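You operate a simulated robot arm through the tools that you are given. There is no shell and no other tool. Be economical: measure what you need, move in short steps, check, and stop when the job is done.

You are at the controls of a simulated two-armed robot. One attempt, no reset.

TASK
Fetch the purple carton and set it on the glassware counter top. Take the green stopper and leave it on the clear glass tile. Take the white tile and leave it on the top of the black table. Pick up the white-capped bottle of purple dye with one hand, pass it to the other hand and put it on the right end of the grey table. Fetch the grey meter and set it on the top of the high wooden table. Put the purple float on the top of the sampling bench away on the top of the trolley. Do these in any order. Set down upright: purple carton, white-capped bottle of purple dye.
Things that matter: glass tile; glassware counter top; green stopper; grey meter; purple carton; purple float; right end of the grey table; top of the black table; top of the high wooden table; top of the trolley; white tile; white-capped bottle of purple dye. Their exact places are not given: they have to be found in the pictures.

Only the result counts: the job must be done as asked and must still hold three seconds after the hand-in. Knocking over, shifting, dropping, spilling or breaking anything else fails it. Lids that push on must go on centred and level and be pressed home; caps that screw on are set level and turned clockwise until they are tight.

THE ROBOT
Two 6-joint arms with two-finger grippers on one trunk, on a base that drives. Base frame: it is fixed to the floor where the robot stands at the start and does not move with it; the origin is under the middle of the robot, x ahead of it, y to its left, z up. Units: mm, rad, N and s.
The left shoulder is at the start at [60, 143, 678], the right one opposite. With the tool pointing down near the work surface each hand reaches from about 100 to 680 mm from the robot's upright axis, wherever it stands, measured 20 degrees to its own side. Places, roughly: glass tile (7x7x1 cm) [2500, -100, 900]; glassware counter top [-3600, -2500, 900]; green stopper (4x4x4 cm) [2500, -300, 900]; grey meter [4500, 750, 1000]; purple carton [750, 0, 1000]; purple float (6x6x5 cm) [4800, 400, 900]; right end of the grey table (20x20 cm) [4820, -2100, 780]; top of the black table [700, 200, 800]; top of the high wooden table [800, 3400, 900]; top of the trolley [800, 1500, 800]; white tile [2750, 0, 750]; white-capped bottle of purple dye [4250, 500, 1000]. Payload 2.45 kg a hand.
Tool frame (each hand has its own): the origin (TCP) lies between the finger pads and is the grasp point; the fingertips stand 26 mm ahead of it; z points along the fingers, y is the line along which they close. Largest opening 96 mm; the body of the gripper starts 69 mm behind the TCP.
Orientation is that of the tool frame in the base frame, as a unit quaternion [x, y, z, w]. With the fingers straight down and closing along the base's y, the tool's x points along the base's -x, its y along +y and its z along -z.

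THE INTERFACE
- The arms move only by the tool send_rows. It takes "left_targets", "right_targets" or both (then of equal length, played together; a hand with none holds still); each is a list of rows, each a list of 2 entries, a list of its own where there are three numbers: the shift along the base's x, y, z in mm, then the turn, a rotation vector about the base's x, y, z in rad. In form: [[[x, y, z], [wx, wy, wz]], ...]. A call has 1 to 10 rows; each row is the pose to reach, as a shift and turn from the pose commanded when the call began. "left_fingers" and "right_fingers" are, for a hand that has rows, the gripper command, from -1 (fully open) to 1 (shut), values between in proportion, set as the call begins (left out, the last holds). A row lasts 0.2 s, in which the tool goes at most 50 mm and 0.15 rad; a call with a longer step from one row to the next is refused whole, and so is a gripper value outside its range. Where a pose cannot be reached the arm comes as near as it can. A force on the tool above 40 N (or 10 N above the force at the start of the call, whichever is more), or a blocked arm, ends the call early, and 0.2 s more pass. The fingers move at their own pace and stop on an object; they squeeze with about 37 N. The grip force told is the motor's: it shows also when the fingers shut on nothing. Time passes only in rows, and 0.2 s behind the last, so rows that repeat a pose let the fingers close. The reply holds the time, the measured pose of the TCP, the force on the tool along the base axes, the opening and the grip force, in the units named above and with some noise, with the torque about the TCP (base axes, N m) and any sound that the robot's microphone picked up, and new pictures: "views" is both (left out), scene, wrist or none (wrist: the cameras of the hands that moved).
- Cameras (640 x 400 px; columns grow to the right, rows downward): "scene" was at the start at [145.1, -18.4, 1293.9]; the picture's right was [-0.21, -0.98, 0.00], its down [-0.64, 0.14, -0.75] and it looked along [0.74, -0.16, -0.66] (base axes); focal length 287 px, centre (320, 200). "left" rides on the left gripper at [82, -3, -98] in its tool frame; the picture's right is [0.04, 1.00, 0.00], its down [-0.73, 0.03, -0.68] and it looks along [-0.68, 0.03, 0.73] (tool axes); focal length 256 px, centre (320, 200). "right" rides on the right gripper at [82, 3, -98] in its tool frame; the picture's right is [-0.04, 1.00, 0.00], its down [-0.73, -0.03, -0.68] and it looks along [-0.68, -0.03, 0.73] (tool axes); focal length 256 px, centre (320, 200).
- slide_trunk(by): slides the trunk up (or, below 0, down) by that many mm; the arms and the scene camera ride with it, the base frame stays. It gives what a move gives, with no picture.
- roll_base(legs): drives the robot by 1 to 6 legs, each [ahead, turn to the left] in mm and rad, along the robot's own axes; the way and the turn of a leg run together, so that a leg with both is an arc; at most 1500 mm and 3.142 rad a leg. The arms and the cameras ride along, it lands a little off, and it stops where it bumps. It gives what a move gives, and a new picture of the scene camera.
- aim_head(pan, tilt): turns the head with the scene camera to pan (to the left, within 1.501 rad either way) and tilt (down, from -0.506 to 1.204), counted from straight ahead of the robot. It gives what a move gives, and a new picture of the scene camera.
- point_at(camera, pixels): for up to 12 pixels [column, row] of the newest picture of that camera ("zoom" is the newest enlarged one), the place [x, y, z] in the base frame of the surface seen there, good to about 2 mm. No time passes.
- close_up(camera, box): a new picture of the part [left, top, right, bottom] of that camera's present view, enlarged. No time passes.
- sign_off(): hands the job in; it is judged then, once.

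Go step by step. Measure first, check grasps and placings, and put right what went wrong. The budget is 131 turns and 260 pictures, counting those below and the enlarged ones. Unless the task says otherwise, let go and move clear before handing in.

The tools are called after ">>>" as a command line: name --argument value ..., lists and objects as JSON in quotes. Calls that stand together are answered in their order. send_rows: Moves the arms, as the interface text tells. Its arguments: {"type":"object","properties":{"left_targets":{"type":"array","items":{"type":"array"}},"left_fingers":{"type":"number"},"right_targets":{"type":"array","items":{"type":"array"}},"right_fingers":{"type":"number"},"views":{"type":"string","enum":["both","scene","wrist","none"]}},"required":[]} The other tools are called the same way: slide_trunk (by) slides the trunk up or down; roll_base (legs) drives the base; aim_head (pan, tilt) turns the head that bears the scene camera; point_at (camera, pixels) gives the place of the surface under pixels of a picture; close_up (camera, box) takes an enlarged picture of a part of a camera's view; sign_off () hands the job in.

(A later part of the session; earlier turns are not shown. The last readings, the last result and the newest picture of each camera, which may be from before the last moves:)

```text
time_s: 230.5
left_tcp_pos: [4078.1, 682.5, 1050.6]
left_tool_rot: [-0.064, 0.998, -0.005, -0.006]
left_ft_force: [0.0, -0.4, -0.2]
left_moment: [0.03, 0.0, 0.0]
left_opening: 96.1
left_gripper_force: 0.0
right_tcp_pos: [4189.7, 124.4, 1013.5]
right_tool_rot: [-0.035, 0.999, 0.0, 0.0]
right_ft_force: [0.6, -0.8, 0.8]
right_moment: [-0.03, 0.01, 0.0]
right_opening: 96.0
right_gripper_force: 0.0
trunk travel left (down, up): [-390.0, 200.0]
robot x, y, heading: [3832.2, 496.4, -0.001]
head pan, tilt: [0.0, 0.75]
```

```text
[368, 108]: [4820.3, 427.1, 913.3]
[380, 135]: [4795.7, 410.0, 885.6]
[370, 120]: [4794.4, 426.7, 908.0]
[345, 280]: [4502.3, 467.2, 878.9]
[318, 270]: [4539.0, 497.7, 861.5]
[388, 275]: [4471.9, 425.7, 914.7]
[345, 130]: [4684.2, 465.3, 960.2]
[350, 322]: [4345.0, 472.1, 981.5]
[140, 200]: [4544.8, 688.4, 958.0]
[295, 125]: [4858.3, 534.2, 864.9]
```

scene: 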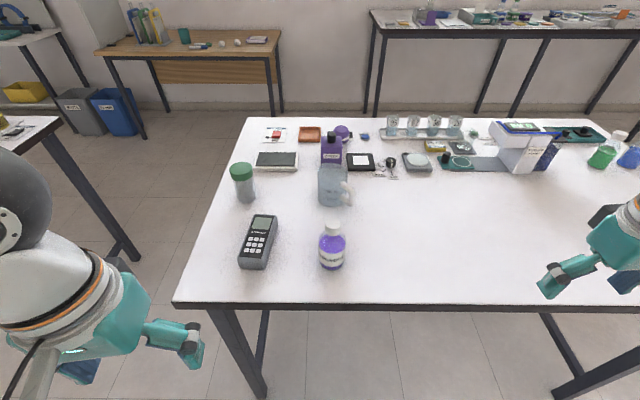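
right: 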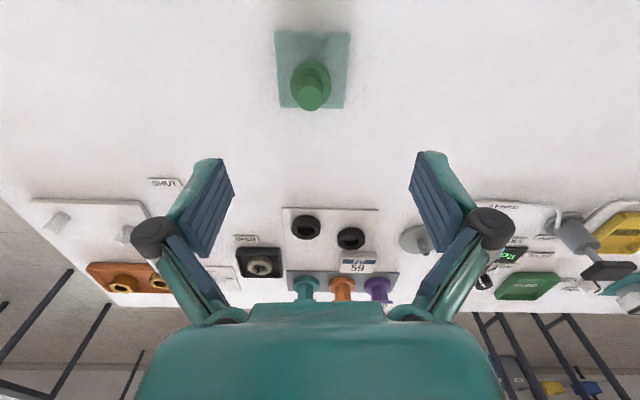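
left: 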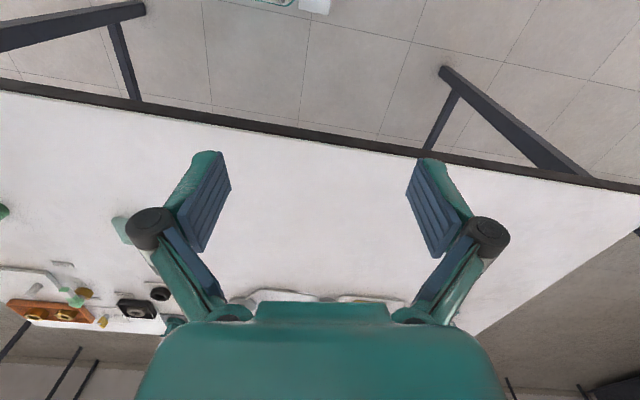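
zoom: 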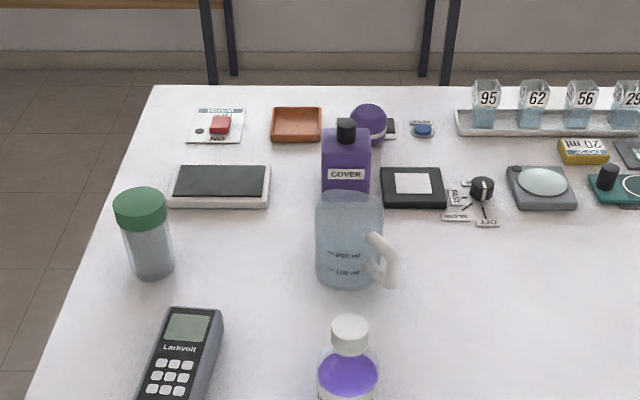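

The bottle stands at (4338,472), 120 mm tall, body about 52 mm wide, cap 28 mm. Plan: the right hand takes the body from its free right side, held level, the left hand then takes the cap from above. I turn the right hand to point left, in free air.

>>> send_rows --right_targets '[[[5, 5, 5], [0.0864, 0.0864, -0.0864]], [[10, 10, 10], [0.1727, 0.1727, -0.1727]], [[15, 15, 15], [0.2591, 0.2591, -0.2591]], [[20, 20, 20], [0.3454, 0.3454, -0.3454]], [[25, 25, 25], [0.4318, 0.4318, -0.4318]], [[30, 30, 30], [0.5182, 0.5182, -0.5182]], [[35, 35, 35], [0.6045, 0.6045, -0.6045]], [[40, 40, 40], [0.6909, 0.6909, -0.6909]], [[45, 40, 40], [0.7772, 0.7772, -0.7772]], [[50, 40, 40], [0.8636, 0.8636, -0.8636]]]' --right_fingers -1 --views "none"

>>> send_rows --right_targets '[[[0, 0, 0], [0.0864, 0.0864, -0.0864]], [[0, 0, 0], [0.1727, 0.1727, -0.1727]], [[0, 0, 0], [0.2591, 0.2591, -0.2591]], [[0, 0, 0], [0.3454, 0.3454, -0.3454]]]' --views "both"

```text
time_s: 232.7
left_tcp_pos: [4079.6, 682.4, 1052.3]
left_tool_rot: [-0.064, 0.998, -0.004, -0.005]
left_ft_force: [0.5, -0.1, 0.1]
left_moment: [-0.04, 0.0, 0.02]
left_opening: 96.0
left_gripper_force: 0.0
right_tcp_pos: [4229.0, 206.4, 1020.3]
right_tool_rot: [0.369, 0.745, 0.407, -0.378]
right_ft_force: [-0.5, -0.1, -1.0]
right_moment: [0.0, 0.02, 0.0]
right_opening: 96.1
right_gripper_force: 0.1
right hand out of reach, approached as far as the arm can: row 5, 6, 7, 8, 9, 10
trunk travel left (down, up): [-390.0, 200.0]
robot x, y, heading: [3832.2, 493.4, 0.0]
head pan, tilt: [0.0, 0.75]
```

```text
time_s: 233.7
left_tcp_pos: [4079.2, 681.5, 1051.6]
left_tool_rot: [-0.065, 0.998, -0.005, -0.006]
left_ft_force: [-0.9, -1.0, 0.8]
left_moment: [-0.02, 0.01, 0.03]
left_opening: 96.1
left_gripper_force: 0.0
right_tcp_pos: [4227.8, 206.1, 1021.9]
right_tool_rot: [0.483, 0.516, 0.518, -0.481]
right_ft_force: [-0.3, -0.1, 0.6]
right_moment: [-0.02, 0.0, 0.02]
right_opening: 96.1
right_gripper_force: 0.1
trunk travel left (down, up): [-390.0, 200.0]
robot x, y, heading: [3834.1, 496.7, 0.003]
head pan, tilt: [0.0, 0.75]
```

scene: 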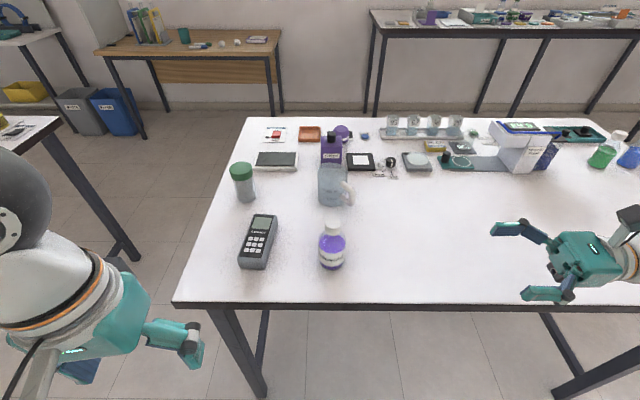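
right: 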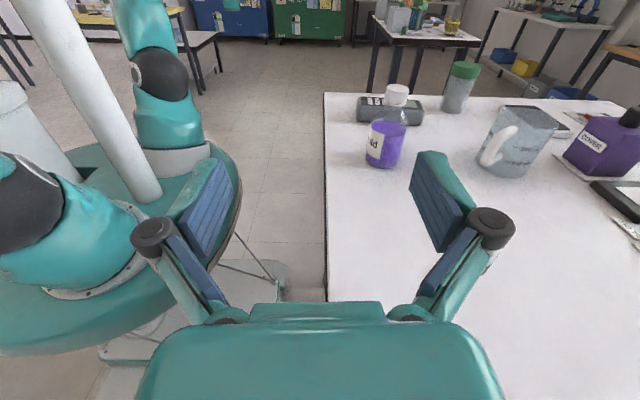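

The right hand is level, pointing left. I bring it before the bottle at z≈905 and correct the 0.07 roll.

>>> send_rows --right_targets '[[[25, 25, -15], [0, 0.02, 0]], [[50, 50, -35], [0, 0.04, 0]], [[75, 75, -60], [0, 0.06, 0]], [[95, 100, -85], [0, 0.07, 0]], [[110, 125, -105], [0, 0.07, 0]], [[110, 140, -117], [0, 0.07, 0]]]' --views "both"

```text
time_s: 235.1
left_tcp_pos: [4079.5, 681.6, 1052.0]
left_tool_rot: [-0.065, 0.998, -0.005, -0.006]
left_ft_force: [-1.0, 0.5, -0.6]
left_moment: [0.05, 0.0, -0.01]
left_opening: 95.9
left_gripper_force: 0.1
right_tcp_pos: [4338.1, 346.6, 907.6]
right_tool_rot: [0.5, 0.501, 0.502, -0.498]
right_ft_force: [2.1, -8.5, 17.6]
right_moment: [-2.23, 0.23, 0.24]
right_opening: 95.9
right_gripper_force: 0.1
trunk travel left (down, up): [-390.0, 200.0]
robot x, y, heading: [3831.0, 498.4, -0.004]
head pan, tilt: [0.0, 0.75]
```

scene: 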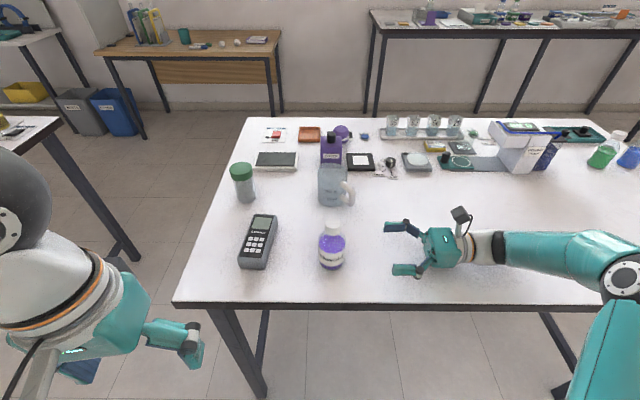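
right: 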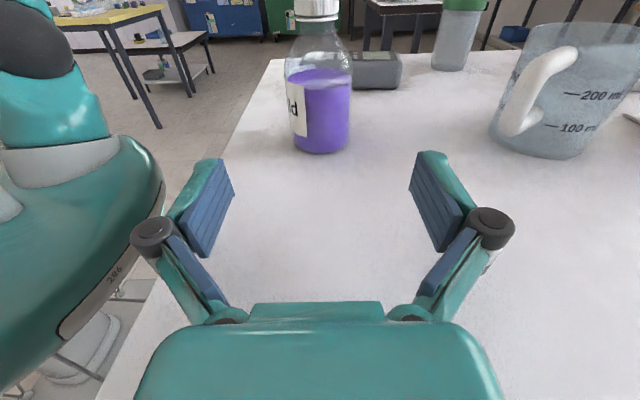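

The wrist touches the bench lightly (17 N up). I raise and tilt the hand 0.25 rad down so the wrist rides higher.

>>> send_rows --right_targets '[[[0, 0, 20], [0, 0, 0]], [[0, 0, 30], [-0.12, 0, 0]], [[0, 0, 25], [-0.25, 0, 0]], [[0, 0, 8], [-0.28, 0, 0]], [[0, 0, 2], [-0.28, 0, 0]]]' --views "wrist"

```text
time_s: 236.3
left_tcp_pos: [4079.2, 681.7, 1051.3]
left_tool_rot: [-0.065, 0.998, -0.004, -0.006]
left_ft_force: [-0.3, -0.2, 0.5]
left_moment: [0.02, 0.02, -0.01]
left_opening: 95.8
left_gripper_force: 0.0
right_tcp_pos: [4338.5, 347.2, 906.4]
right_tool_rot: [0.566, 0.566, 0.425, -0.424]
right_ft_force: [-0.2, 0.8, -0.4]
right_moment: [-0.04, 0.0, 0.01]
right_opening: 95.9
right_gripper_force: 0.0
trunk travel left (down, up): [-390.0, 200.0]
robot x, y, heading: [3830.7, 492.2, 0.002]
head pan, tilt: [0.0, 0.75]
```

right: 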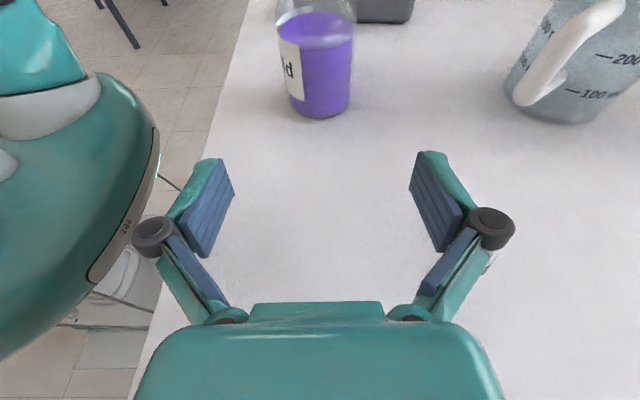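

Free now and aligned with the bottle (column 320). I advance 123 mm and close.

>>> send_rows --right_targets '[[[0, 40, 0], [0, 0, 0]], [[0, 80, 0], [0, 0, 0]], [[0, 110, 0], [0, 0, 0]], [[0, 124, 0], [0, 0, 0]]]' --views "wrist"

>>> send_rows --right_targets '[[[0, 0, 0], [0, 0, 0]], [[0, 0, 0], [0, 0, 0]], [[0, 0, 0], [0, 0, 0]], [[0, 0, 0], [0, 0, 0]]]' --right_fingers 1 --views "both"

```text
time_s: 237.3
left_tcp_pos: [4080.1, 683.3, 1050.9]
left_tool_rot: [-0.064, 0.998, -0.005, -0.006]
left_ft_force: [0.0, 0.1, -0.6]
left_moment: [-0.02, 0.02, 0.02]
left_opening: 96.0
left_gripper_force: 0.1
right_tcp_pos: [4339.2, 471.6, 905.9]
right_tool_rot: [0.565, 0.566, 0.425, -0.425]
right_ft_force: [0.2, 0.1, 0.4]
right_moment: [-0.02, 0.02, 0.05]
right_opening: 95.9
right_gripper_force: 0.1
trunk travel left (down, up): [-390.0, 200.0]
robot x, y, heading: [3831.0, 498.1, 0.006]
head pan, tilt: [0.0, 0.75]
```

right: 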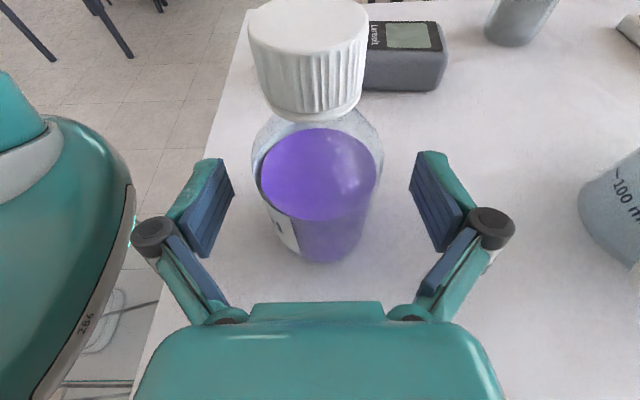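

```text
time_s: 238.3
left_tcp_pos: [4079.6, 682.5, 1050.5]
left_tool_rot: [-0.065, 0.998, -0.005, -0.006]
left_ft_force: [-0.2, -0.1, 0.2]
left_moment: [-0.01, -0.01, 0.01]
left_opening: 96.0
left_gripper_force: 0.0
right_tcp_pos: [4338.9, 470.3, 905.3]
right_tool_rot: [0.565, 0.565, 0.426, -0.425]
right_ft_force: [0.3, 0.4, 0.7]
right_moment: [0.05, 0.05, 0.0]
right_opening: 53.2
right_gripper_force: 37.2
trunk travel left (down, up): [-390.0, 200.0]
robot x, y, heading: [3829.1, 493.6, -0.0]
head pan, tilt: [0.0, 0.75]
```

scene: 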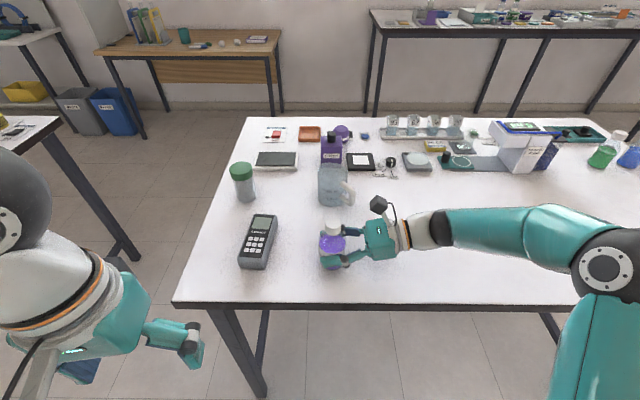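
right: 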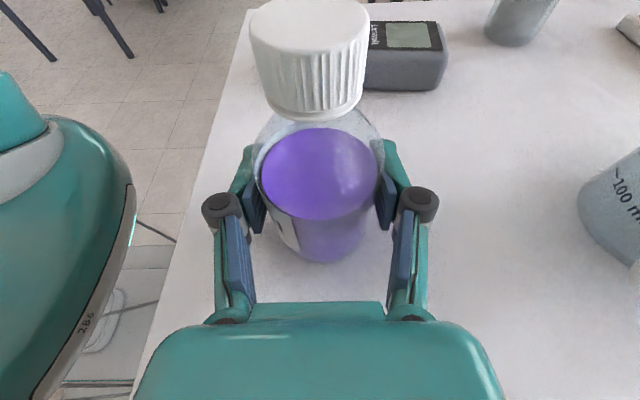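

Bottle gripped (53 mm). I lift it straight up and a little toward me, and turn the left hand so it will close along x with its camera on the left.

>>> send_rows --right_targets '[[[0, 0, 20], [0, 0, 0]], [[0, 0, 50], [0, 0, 0]], [[0, 0, 80], [0, 0, 0]], [[0, 0, 110], [0, 0, 0]], [[-20, 0, 130], [0, 0, 0]], [[-40, 0, 140], [0, 0, 0]], [[-60, 0, 150], [0, 0, 0]], [[-80, 0, 150], [0, 0, 0]], [[-90, 0, 150], [0, 0, 0]], [[-90, 0, 150], [0, 0, 0]]]' --left_targets '[[[0, 0, 20], [0, 0, -0.142]], [[0, 0, 40], [0, 0, -0.283]], [[0, 0, 60], [0, 0, -0.425]], [[0, 0, 80], [0, 0, -0.567]], [[0, 0, 100], [0, 0, -0.708]], [[0, 0, 120], [0, 0, -0.85]], [[0, 0, 140], [0, 0, -0.992]], [[0, 0, 140], [0, 0, -1.133]], [[0, 0, 140], [0, 0, -1.275]], [[0, 0, 140], [0, 0, -1.417]]]' --views "both"

```text
time_s: 240.5
left_tcp_pos: [4086.9, 676.4, 1155.7]
left_tool_rot: [0.602, 0.799, 0.0, -0.007]
left_ft_force: [-0.8, 1.2, 0.3]
left_moment: [0.02, 0.02, 0.01]
left_opening: 96.2
left_gripper_force: 0.1
left hand out of reach, approached as far as the arm can: row 6, 7, 8, 9, 10
right_tcp_pos: [4247.2, 471.9, 1055.6]
right_tool_rot: [0.565, 0.565, 0.425, -0.424]
right_ft_force: [1.3, -0.2, -1.9]
right_moment: [-0.02, -0.01, -0.04]
right_opening: 53.2
right_gripper_force: 36.6
trunk travel left (down, up): [-390.0, 200.0]
robot x, y, heading: [3834.1, 494.3, 0.007]
head pan, tilt: [0.0, 0.75]
```

scene: 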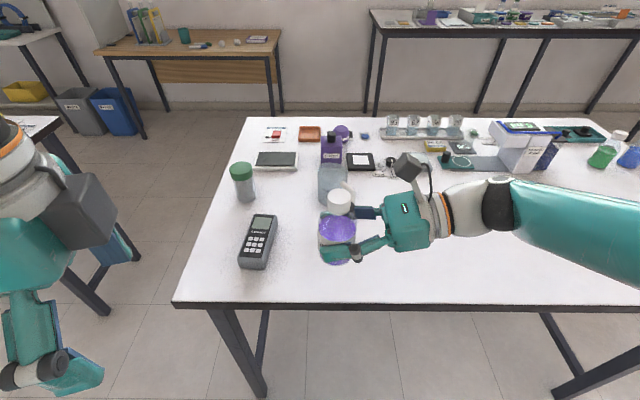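
right: 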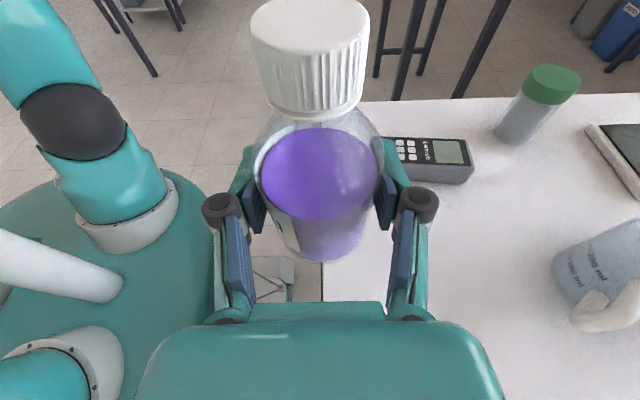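
left: 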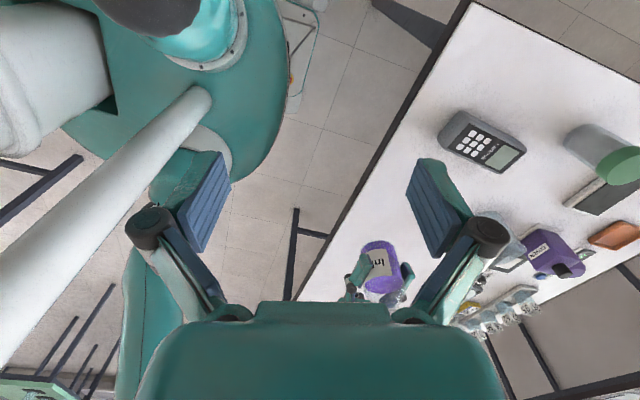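

The left hand cannot go much higher, so I lower the bottle 60 mm (still well above the bench) and bring the left hand nearer at z≈1125.

>>> send_rows --right_targets '[[[0, 0, -15], [0, 0, 0]], [[0, 0, -30], [0, 0, 0]], [[0, 0, -45], [0, 0, 0]], [[0, 0, -60], [0, 0, 0]], [[0, 0, -60], [0, 0, 0]]]' --left_targets '[[[25, -20, -5], [0, 0, -0.06]], [[50, -40, -10], [0, 0, -0.12]], [[75, -60, -15], [0, 0, -0.18]], [[95, -75, -20], [0, 0, -0.24]], [[110, -85, -25], [0, 0, -0.28]]]' --views "both"

```text
time_s: 241.7
left_tcp_pos: [4199.4, 592.0, 1130.2]
left_tool_rot: [0.706, 0.709, 0.001, -0.008]
left_ft_force: [0.1, -0.7, -0.2]
left_moment: [0.03, 0.01, -0.04]
left_opening: 96.0
left_gripper_force: 0.1
right_tcp_pos: [4248.1, 471.0, 995.3]
right_tool_rot: [0.566, 0.564, 0.426, -0.424]
right_ft_force: [-0.9, -0.5, -1.5]
right_moment: [0.0, -0.01, 0.06]
right_opening: 53.1
right_gripper_force: 36.7
trunk travel left (down, up): [-390.0, 200.0]
robot x, y, heading: [3836.8, 497.0, 0.005]
head pan, tilt: [0.0, 0.75]
```

scene: 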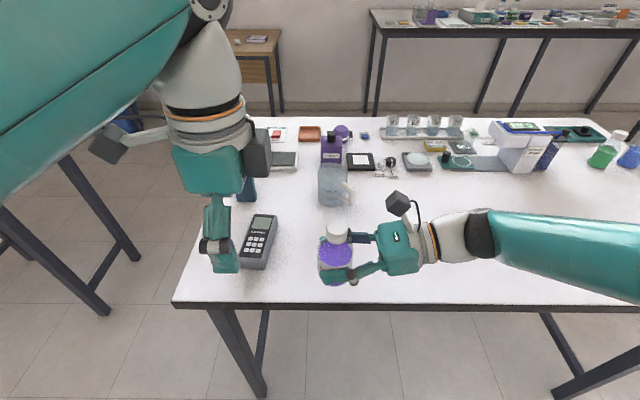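
right: 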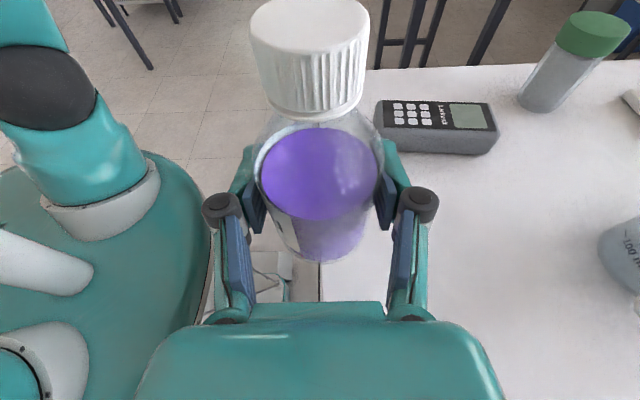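
left: 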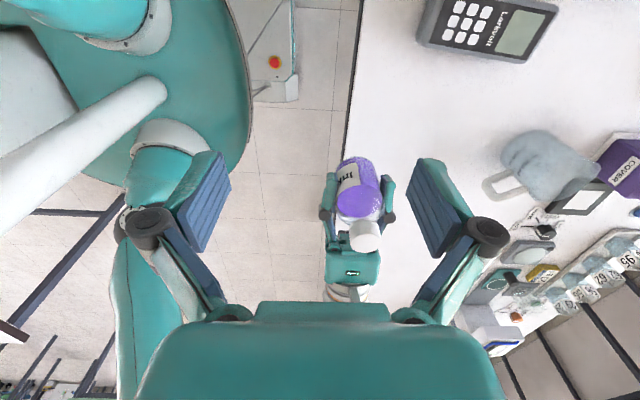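

Both hands are ready. I measure the cap as seen by the left wrist (365,236) and the scene (335,228).

>>> point_at --camera "left" --pixels '[[365, 238], [352, 236], [378, 236], [366, 248], [366, 226]]'

>>> point_at --camera "scene" --pixels '[[336, 226], [335, 238], [400, 198]]'

```text
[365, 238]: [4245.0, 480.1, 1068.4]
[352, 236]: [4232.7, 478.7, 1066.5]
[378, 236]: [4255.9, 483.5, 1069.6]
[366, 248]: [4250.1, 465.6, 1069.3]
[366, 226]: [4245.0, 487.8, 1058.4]
```

```text
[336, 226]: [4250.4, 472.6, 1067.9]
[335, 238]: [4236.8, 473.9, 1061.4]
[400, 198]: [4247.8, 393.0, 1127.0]
```

The cap's centre is (4246,474), top 1069. I move the left hand above it, then down around the cap.

>>> send_rows --left_targets '[[[15, -39, 0], [0, 0, 0]], [[31, -79, 0], [0, 0, 0]], [[47, -118, 0], [0, 0, 0]], [[47, -118, -10], [0, 0, 0]]]' --left_fingers -0.3 --views "both"

```text
time_s: 242.7
left_tcp_pos: [4244.2, 475.0, 1120.0]
left_tool_rot: [0.707, 0.707, 0.0, -0.008]
left_ft_force: [0.6, 0.2, -0.5]
left_moment: [-0.02, -0.03, 0.01]
left_opening: 62.5
left_gripper_force: 0.0
right_tcp_pos: [4248.0, 470.9, 996.0]
right_tool_rot: [0.565, 0.565, 0.426, -0.425]
right_ft_force: [0.0, -0.3, -1.5]
right_moment: [-0.01, 0.0, -0.02]
right_opening: 53.3
right_gripper_force: 36.9
trunk travel left (down, up): [-390.0, 200.0]
robot x, y, heading: [3833.0, 491.0, -0.0]
head pan, tilt: [0.0, 0.75]
```

scene: 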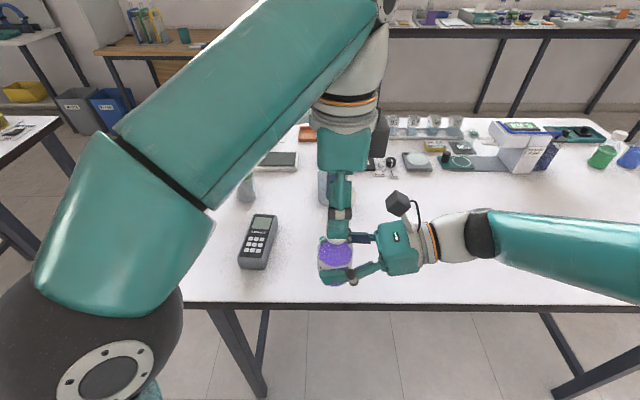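
left: 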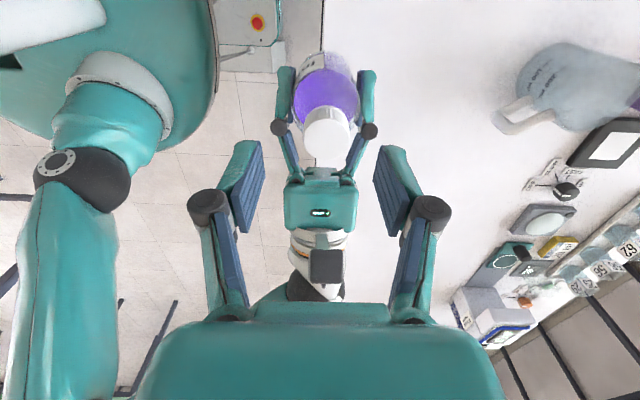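

The cap is between the left fingers. I lower 67 mm and close on it.

>>> send_rows --left_targets '[[[2, -1, -25], [0, 0, 0]], [[2, -1, -45], [0, 0, 0]], [[2, -1, -60], [0, 0, 0]], [[2, -1, -66], [0, 0, 0]]]' --views "wrist"

>>> send_rows --left_targets '[[[0, 0, 0], [0, 0, 0]], [[0, 0, 0], [0, 0, 0]], [[0, 0, 0], [0, 0, 0]], [[0, 0, 0], [0, 0, 0]]]' --left_fingers 1 --views "both"

```text
time_s: 243.7
left_tcp_pos: [4245.8, 473.6, 1055.2]
left_tool_rot: [0.706, 0.708, 0.0, -0.008]
left_ft_force: [-1.2, -1.0, -0.1]
left_moment: [0.01, 0.05, 0.06]
left_opening: 62.4
left_gripper_force: 0.0
right_tcp_pos: [4248.0, 472.9, 994.9]
right_tool_rot: [0.566, 0.565, 0.426, -0.424]
right_ft_force: [-0.3, 0.1, -1.0]
right_moment: [-0.02, -0.01, 0.0]
right_opening: 53.2
right_gripper_force: 37.3
trunk travel left (down, up): [-390.0, 200.0]
robot x, y, heading: [3831.3, 496.3, 0.005]
head pan, tilt: [0.0, 0.75]
```

left: 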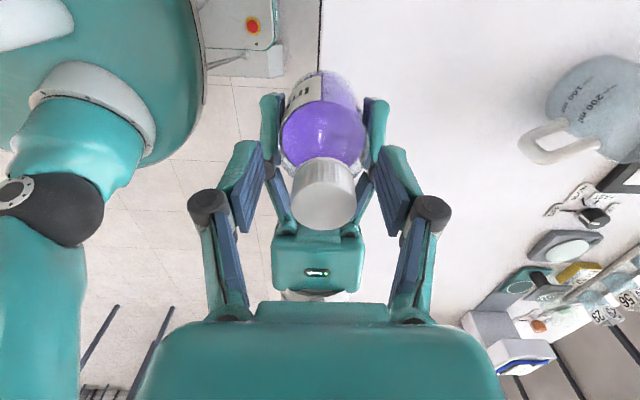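

```text
time_s: 244.7
left_tcp_pos: [4246.2, 474.3, 1057.3]
left_tool_rot: [0.706, 0.708, 0.002, -0.006]
left_ft_force: [14.6, 0.7, 16.4]
left_moment: [-0.1, -0.53, 0.07]
left_opening: 36.0
left_gripper_force: 37.4
right_tcp_pos: [4246.8, 472.4, 994.9]
right_tool_rot: [0.565, 0.566, 0.424, -0.425]
right_ft_force: [-14.2, -1.9, -17.5]
right_moment: [0.13, -0.35, -0.01]
right_opening: 53.1
right_gripper_force: 36.9
trunk travel left (down, up): [-390.0, 200.0]
robot x, y, heading: [3832.6, 497.8, 0.001]
head pan, tilt: [0.0, 0.75]
```

scene: 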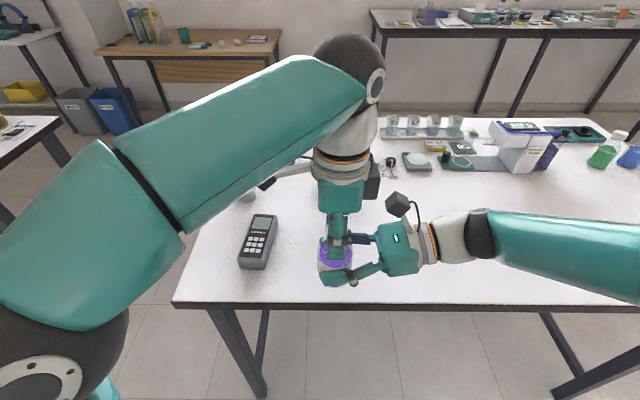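
left: 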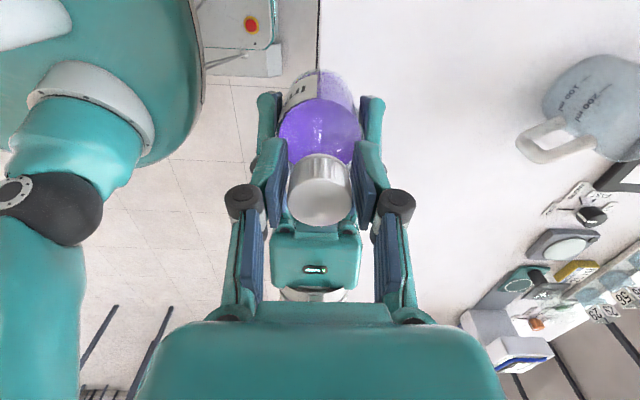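

The left hand holds the cap (36 mm). I open the right hand and draw it back along its own axis.

>>> send_rows --right_targets '[[[0, 0, 0], [0, 0, 0]], [[0, 0, 0], [0, 0, 0]], [[0, 0, 0], [0, 0, 0]]]' --right_fingers -1 --views "none"

>>> send_rows --right_targets '[[[0, -30, 8], [0, 0, 0]], [[0, -70, 19], [0, 0, 0]], [[0, -115, 31], [0, 0, 0]], [[0, -160, 43], [0, 0, 0]], [[0, -190, 50], [0, 0, 0]]]' --views "both"

```text
time_s: 245.5
left_tcp_pos: [4245.5, 474.3, 1056.5]
left_tool_rot: [0.707, 0.708, 0.001, -0.008]
left_ft_force: [-0.7, 0.8, 0.5]
left_moment: [0.02, 0.01, -0.03]
left_opening: 29.0
left_gripper_force: 36.8
right_tcp_pos: [4248.4, 471.3, 995.1]
right_tool_rot: [0.566, 0.565, 0.426, -0.424]
right_ft_force: [0.5, -0.1, -0.4]
right_moment: [0.02, 0.02, 0.01]
right_opening: 96.1
right_gripper_force: 0.1
trunk travel left (down, up): [-390.0, 200.0]
robot x, y, heading: [3835.0, 495.1, 0.001]
head pan, tilt: [0.0, 0.75]
```

```text
time_s: 246.7
left_tcp_pos: [4248.2, 473.8, 1054.3]
left_tool_rot: [0.706, 0.708, 0.0, -0.008]
left_ft_force: [0.1, -0.1, -0.1]
left_moment: [0.06, -0.01, 0.01]
left_opening: 28.9
left_gripper_force: 37.4
right_tcp_pos: [4250.0, 280.6, 1045.9]
right_tool_rot: [0.565, 0.564, 0.426, -0.425]
right_ft_force: [0.3, 0.1, 0.0]
right_moment: [0.0, -0.01, -0.02]
right_opening: 96.2
right_gripper_force: 0.0
trunk travel left (down, up): [-390.0, 200.0]
robot x, y, heading: [3830.3, 493.8, -0.0]
head pan, tilt: [0.0, 0.75]
```

scene: 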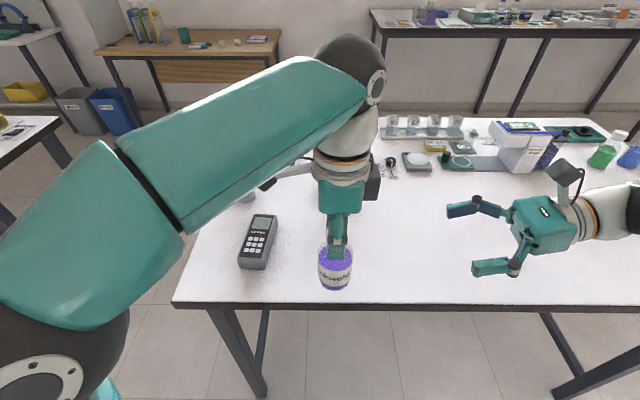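
right: 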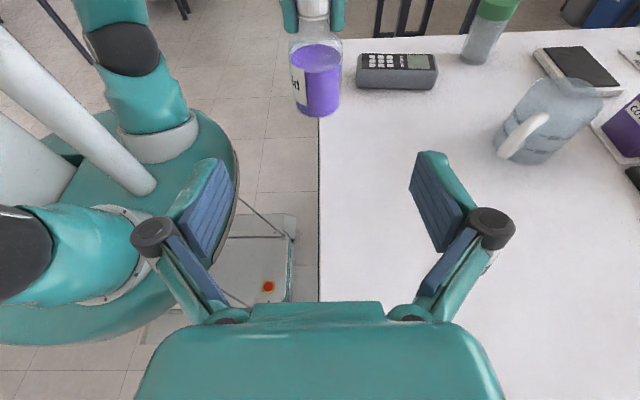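

The bottle hangs from the left hand. The opening went from 36 to 29, so I check how it is held.

>>> close_up --camera "right" --box '[240, 0, 400, 130]'

>>> point_at --camera "right" --pixels '[[317, 113], [317, 50], [316, 10], [297, 80], [339, 80], [317, 90]]'

>>> close_up --camera "left" --box '[160, 50, 480, 300]'

```text
3.08 times, centred on (320, 65) of right
```

zoom: 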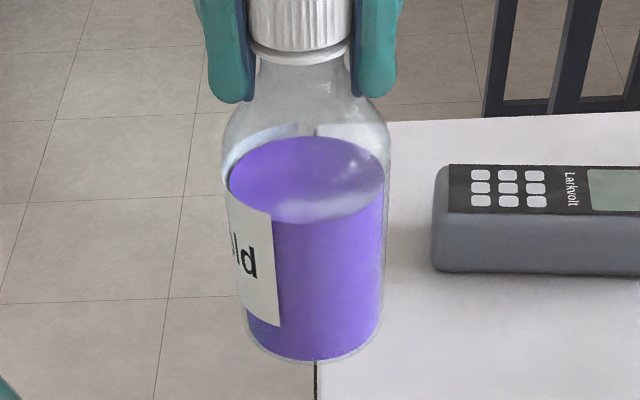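

```text
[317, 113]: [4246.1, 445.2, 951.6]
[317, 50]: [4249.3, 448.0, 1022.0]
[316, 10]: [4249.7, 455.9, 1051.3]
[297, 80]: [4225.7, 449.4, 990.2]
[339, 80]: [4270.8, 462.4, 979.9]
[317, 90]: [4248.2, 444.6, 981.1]
```

```text
1.60 times, centred on (320, 175) of left
```

zoom: 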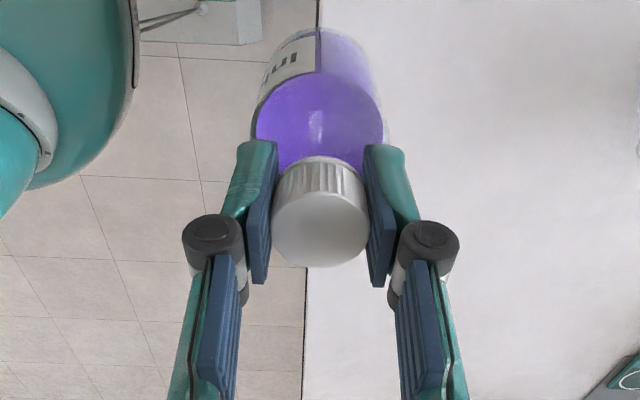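

The bottle hangs upright and centred, its bottom 107 mm below the TCP. I back off, lower the trunk for travel and turn right toward the grey table.

>>> roll_base --legs '[[-260, 0]]'

>>> slide_trunk --by -150

>>> roll_base --legs '[[0, -0.5]]'

>>> roll_base --legs '[[0, -0.55]]'

>>> roll_base --legs '[[0, -0.5]]'

```text
time_s: 248.6
left_tcp_pos: [3980.7, 472.2, 1055.8]
left_tool_rot: [0.707, 0.707, 0.0, -0.007]
left_ft_force: [-1.1, 0.3, -0.8]
left_moment: [-0.01, -0.02, 0.03]
left_opening: 28.7
left_gripper_force: 37.1
right_tcp_pos: [3983.4, 278.9, 1046.8]
right_tool_rot: [0.566, 0.565, 0.426, -0.424]
right_ft_force: [-0.4, 0.1, 0.3]
right_moment: [-0.02, -0.02, 0.0]
right_opening: 95.9
right_gripper_force: 0.0
trunk travel left (down, up): [-390.0, 200.0]
robot x, y, heading: [3568.5, 497.4, -0.003]
head pan, tilt: [0.0, 0.75]
```

scene: 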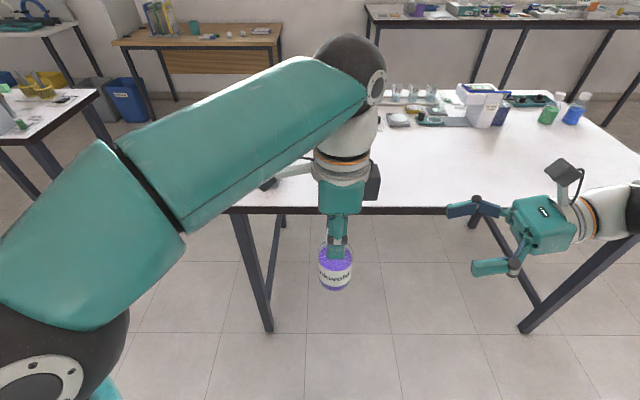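

```text
time_s: 250.4
left_tcp_pos: [3981.1, 472.8, 906.3]
left_tool_rot: [0.707, 0.707, 0.001, -0.009]
left_ft_force: [0.4, 0.0, 0.0]
left_moment: [0.0, 0.04, -0.01]
left_opening: 28.8
left_gripper_force: 37.1
right_tcp_pos: [3985.4, 278.9, 897.0]
right_tool_rot: [0.566, 0.564, 0.426, -0.424]
right_ft_force: [-0.1, 0.3, -0.1]
right_moment: [0.0, 0.04, 0.0]
right_opening: 95.6
right_gripper_force: 0.2
trunk travel left (down, up): [-240.0, 350.0]
robot x, y, heading: [3565.4, 498.1, -0.001]
head pan, tilt: [0.0, 0.75]
```

```text
time_s: 252.4
left_tcp_pos: [3917.8, 278.3, 906.3]
left_tool_rot: [0.86, 0.51, 0.002, -0.007]
left_ft_force: [0.8, 0.0, 0.7]
left_moment: [0.0, 0.0, -0.01]
left_opening: 28.6
left_gripper_force: 36.6
right_tcp_pos: [3828.2, 106.4, 896.1]
right_tool_rot: [0.688, 0.407, 0.517, -0.305]
right_ft_force: [0.4, -0.5, 0.3]
right_moment: [0.01, 0.06, -0.02]
right_opening: 96.0
right_gripper_force: 0.0
trunk travel left (down, up): [-240.0, 350.0]
robot x, y, heading: [3574.9, 512.6, -0.507]
head pan, tilt: [0.0, 0.75]
```

scene: 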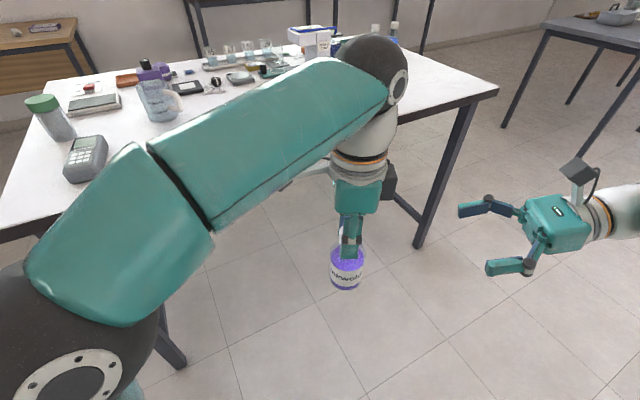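

```text
time_s: 254.4
left_tcp_pos: [3747.1, 132.1, 905.7]
left_tool_rot: [0.965, 0.26, 0.005, -0.007]
left_ft_force: [-0.5, 0.3, -0.6]
left_moment: [0.01, -0.04, 0.01]
left_opening: 28.8
left_gripper_force: 36.8
right_tcp_pos: [3580.6, 31.2, 896.6]
right_tool_rot: [0.772, 0.207, 0.581, -0.155]
right_ft_force: [0.0, -0.1, 0.0]
right_moment: [-0.04, -0.02, 0.0]
right_opening: 95.9
right_gripper_force: 0.1
trunk travel left (down, up): [-240.0, 350.0]
robot x, y, heading: [3594.6, 519.6, -1.05]
head pan, tilt: [0.0, 0.75]
```

scene: 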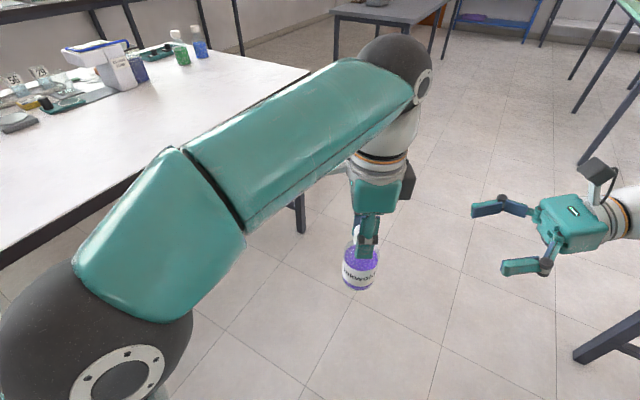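

```text
time_s: 256.4
left_tcp_pos: [3548.6, 103.1, 912.2]
left_tool_rot: [1.0, 0.021, 0.0, -0.002]
left_ft_force: [0.2, -0.2, 0.0]
left_moment: [0.0, 0.0, 0.01]
left_opening: 28.6
left_gripper_force: 37.1
right_tcp_pos: [3347.9, 97.5, 897.8]
right_tool_rot: [0.799, 0.01, 0.601, -0.007]
right_ft_force: [-0.6, -0.3, 0.5]
right_moment: [-0.01, 0.01, 0.01]
right_opening: 96.0
right_gripper_force: 0.2
trunk travel left (down, up): [-240.0, 350.0]
robot x, y, heading: [3610.9, 521.4, -1.547]
head pan, tilt: [0.0, 0.75]
```

scene: 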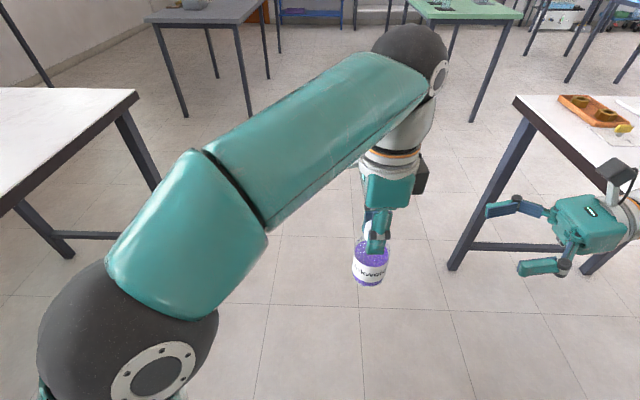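

The way along x≈3610 is clear. I measure the grey table (top at (145-290, 0-25)) with a raised head.

>>> aim_head --pan 0.45 --tilt 0.3

>>> close_up --camera "scene" --box '[120, 60, 440, 260]'

```text
time_s: 257.3
left_tcp_pos: [3549.3, 103.3, 910.2]
left_tool_rot: [1.0, 0.023, 0.001, -0.004]
left_ft_force: [-0.2, -0.8, -0.1]
left_moment: [0.01, 0.01, -0.02]
left_opening: 28.6
left_gripper_force: 37.4
right_tcp_pos: [3347.4, 98.9, 897.8]
right_tool_rot: [0.799, 0.01, 0.601, -0.007]
right_ft_force: [0.2, 0.5, -0.2]
right_moment: [0.03, 0.01, -0.01]
right_opening: 96.0
right_gripper_force: 0.0
trunk travel left (down, up): [-240.0, 350.0]
robot x, y, heading: [3616.1, 526.4, -1.545]
head pan, tilt: [0.45, 0.3]
```

scene: 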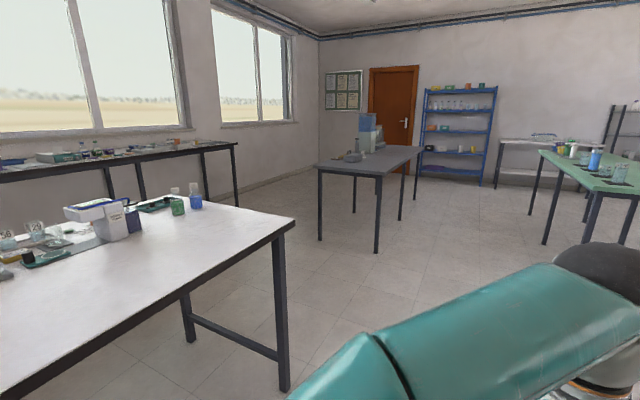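

```text
2.00 times, centred on (280, 160) of scene
```

zoom: 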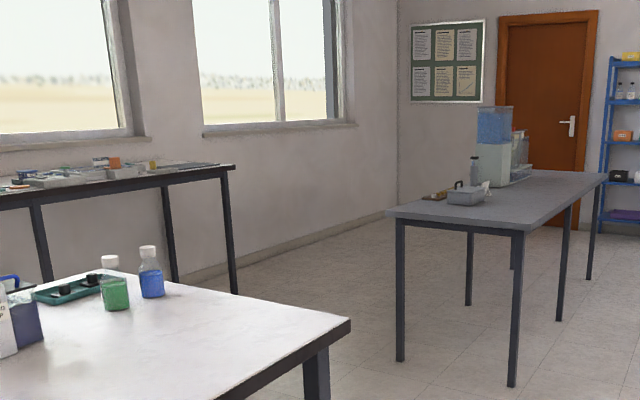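

>>> point_at --camera "zoom" --pixels '[[388, 213], [522, 228], [604, 178], [465, 195], [440, 208], [500, 215], [430, 195], [518, 380], [400, 355], [560, 315], [480, 180]]'

```text
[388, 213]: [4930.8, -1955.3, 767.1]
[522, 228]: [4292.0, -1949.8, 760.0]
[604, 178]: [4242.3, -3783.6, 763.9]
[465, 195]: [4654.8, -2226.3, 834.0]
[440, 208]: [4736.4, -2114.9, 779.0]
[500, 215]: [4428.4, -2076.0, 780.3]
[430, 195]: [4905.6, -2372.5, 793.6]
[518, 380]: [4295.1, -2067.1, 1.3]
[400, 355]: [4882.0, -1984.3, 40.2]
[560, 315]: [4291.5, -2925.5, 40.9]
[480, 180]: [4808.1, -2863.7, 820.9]
```

The grey table spans x 4280-4935, its end edge at y=-1950, z 780; the target zone is about (4820,-2100). I drive down the aisle and approach that end.

>>> roll_base --legs '[[900, 0], [850, 0], [0, 0.5]]'

>>> roll_base --legs '[[0, 0.5]]'

>>> roll_base --legs '[[0, 0.52]]'

```text
time_s: 267.9
left_tcp_pos: [3797.4, -1635.6, 913.6]
left_tool_rot: [0.965, 0.262, -0.001, -0.001]
left_ft_force: [0.3, -0.3, 0.3]
left_moment: [0.0, 0.0, 0.0]
left_opening: 28.6
left_gripper_force: 36.5
right_tcp_pos: [3624.1, -1734.5, 897.6]
right_tool_rot: [0.773, 0.203, 0.581, -0.153]
right_ft_force: [0.4, 0.5, -0.5]
right_moment: [-0.01, 0.01, -0.01]
right_opening: 96.1
right_gripper_force: 0.1
trunk travel left (down, up): [-240.0, 350.0]
robot x, y, heading: [3637.0, -1248.6, -1.053]
head pan, tilt: [0.45, 0.3]
```

scene: 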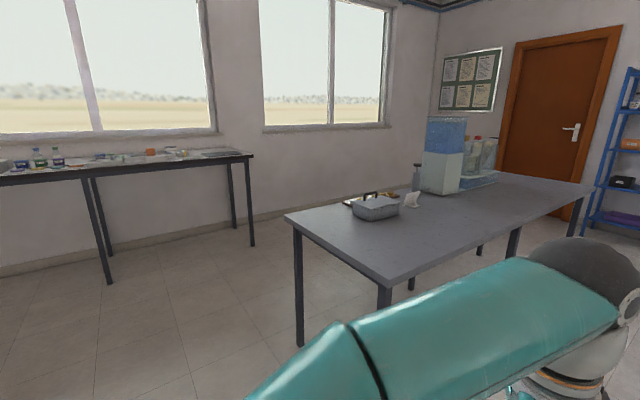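

```text
time_s: 269.9
left_tcp_pos: [3970.1, -1511.3, 913.3]
left_tool_rot: [0.868, 0.496, -0.001, -0.002]
left_ft_force: [-0.2, -0.3, 0.7]
left_moment: [-0.01, 0.01, 0.01]
left_opening: 28.7
left_gripper_force: 37.3
right_tcp_pos: [3866.0, -1683.9, 898.7]
right_tool_rot: [0.698, 0.39, 0.525, -0.293]
right_ft_force: [1.0, -0.4, 0.6]
right_moment: [0.01, -0.01, 0.02]
right_opening: 96.3
right_gripper_force: 0.1
trunk travel left (down, up): [-240.0, 350.0]
robot x, y, heading: [3631.2, -1264.1, -0.546]
head pan, tilt: [0.45, 0.3]
```

scene: 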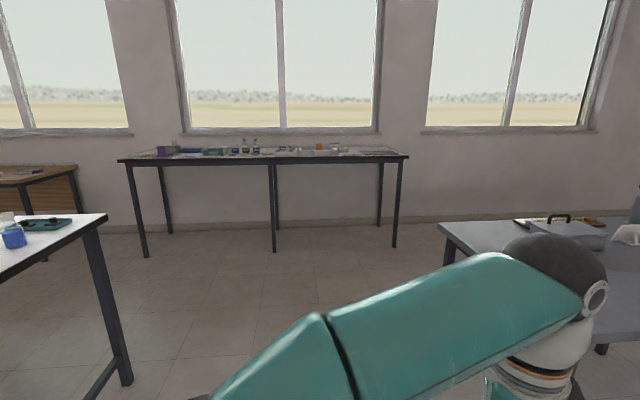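

```text
time_s: 272.0
left_tcp_pos: [4049.6, -1309.1, 913.5]
left_tool_rot: [0.71, 0.704, -0.001, -0.002]
left_ft_force: [0.0, 0.6, 0.5]
left_moment: [0.03, 0.0, 0.04]
left_opening: 28.9
left_gripper_force: 36.7
right_tcp_pos: [4046.4, -1509.9, 898.7]
right_tool_rot: [0.573, 0.557, 0.431, -0.419]
right_ft_force: [0.0, 0.3, -1.0]
right_moment: [0.02, 0.01, -0.01]
right_opening: 96.4
right_gripper_force: 0.1
trunk travel left (down, up): [-240.0, 350.0]
robot x, y, heading: [3633.6, -1287.0, -0.025]
head pan, tilt: [0.45, 0.3]
```

scene: 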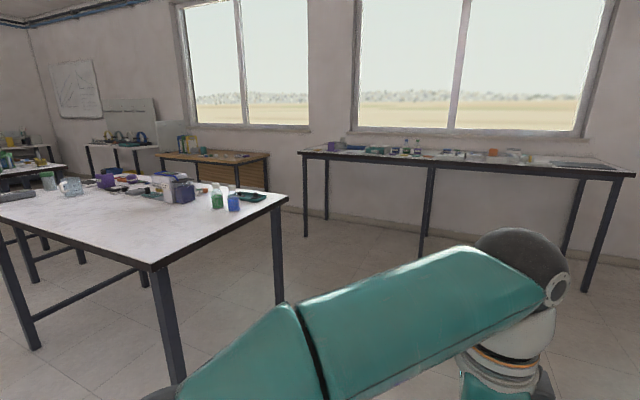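

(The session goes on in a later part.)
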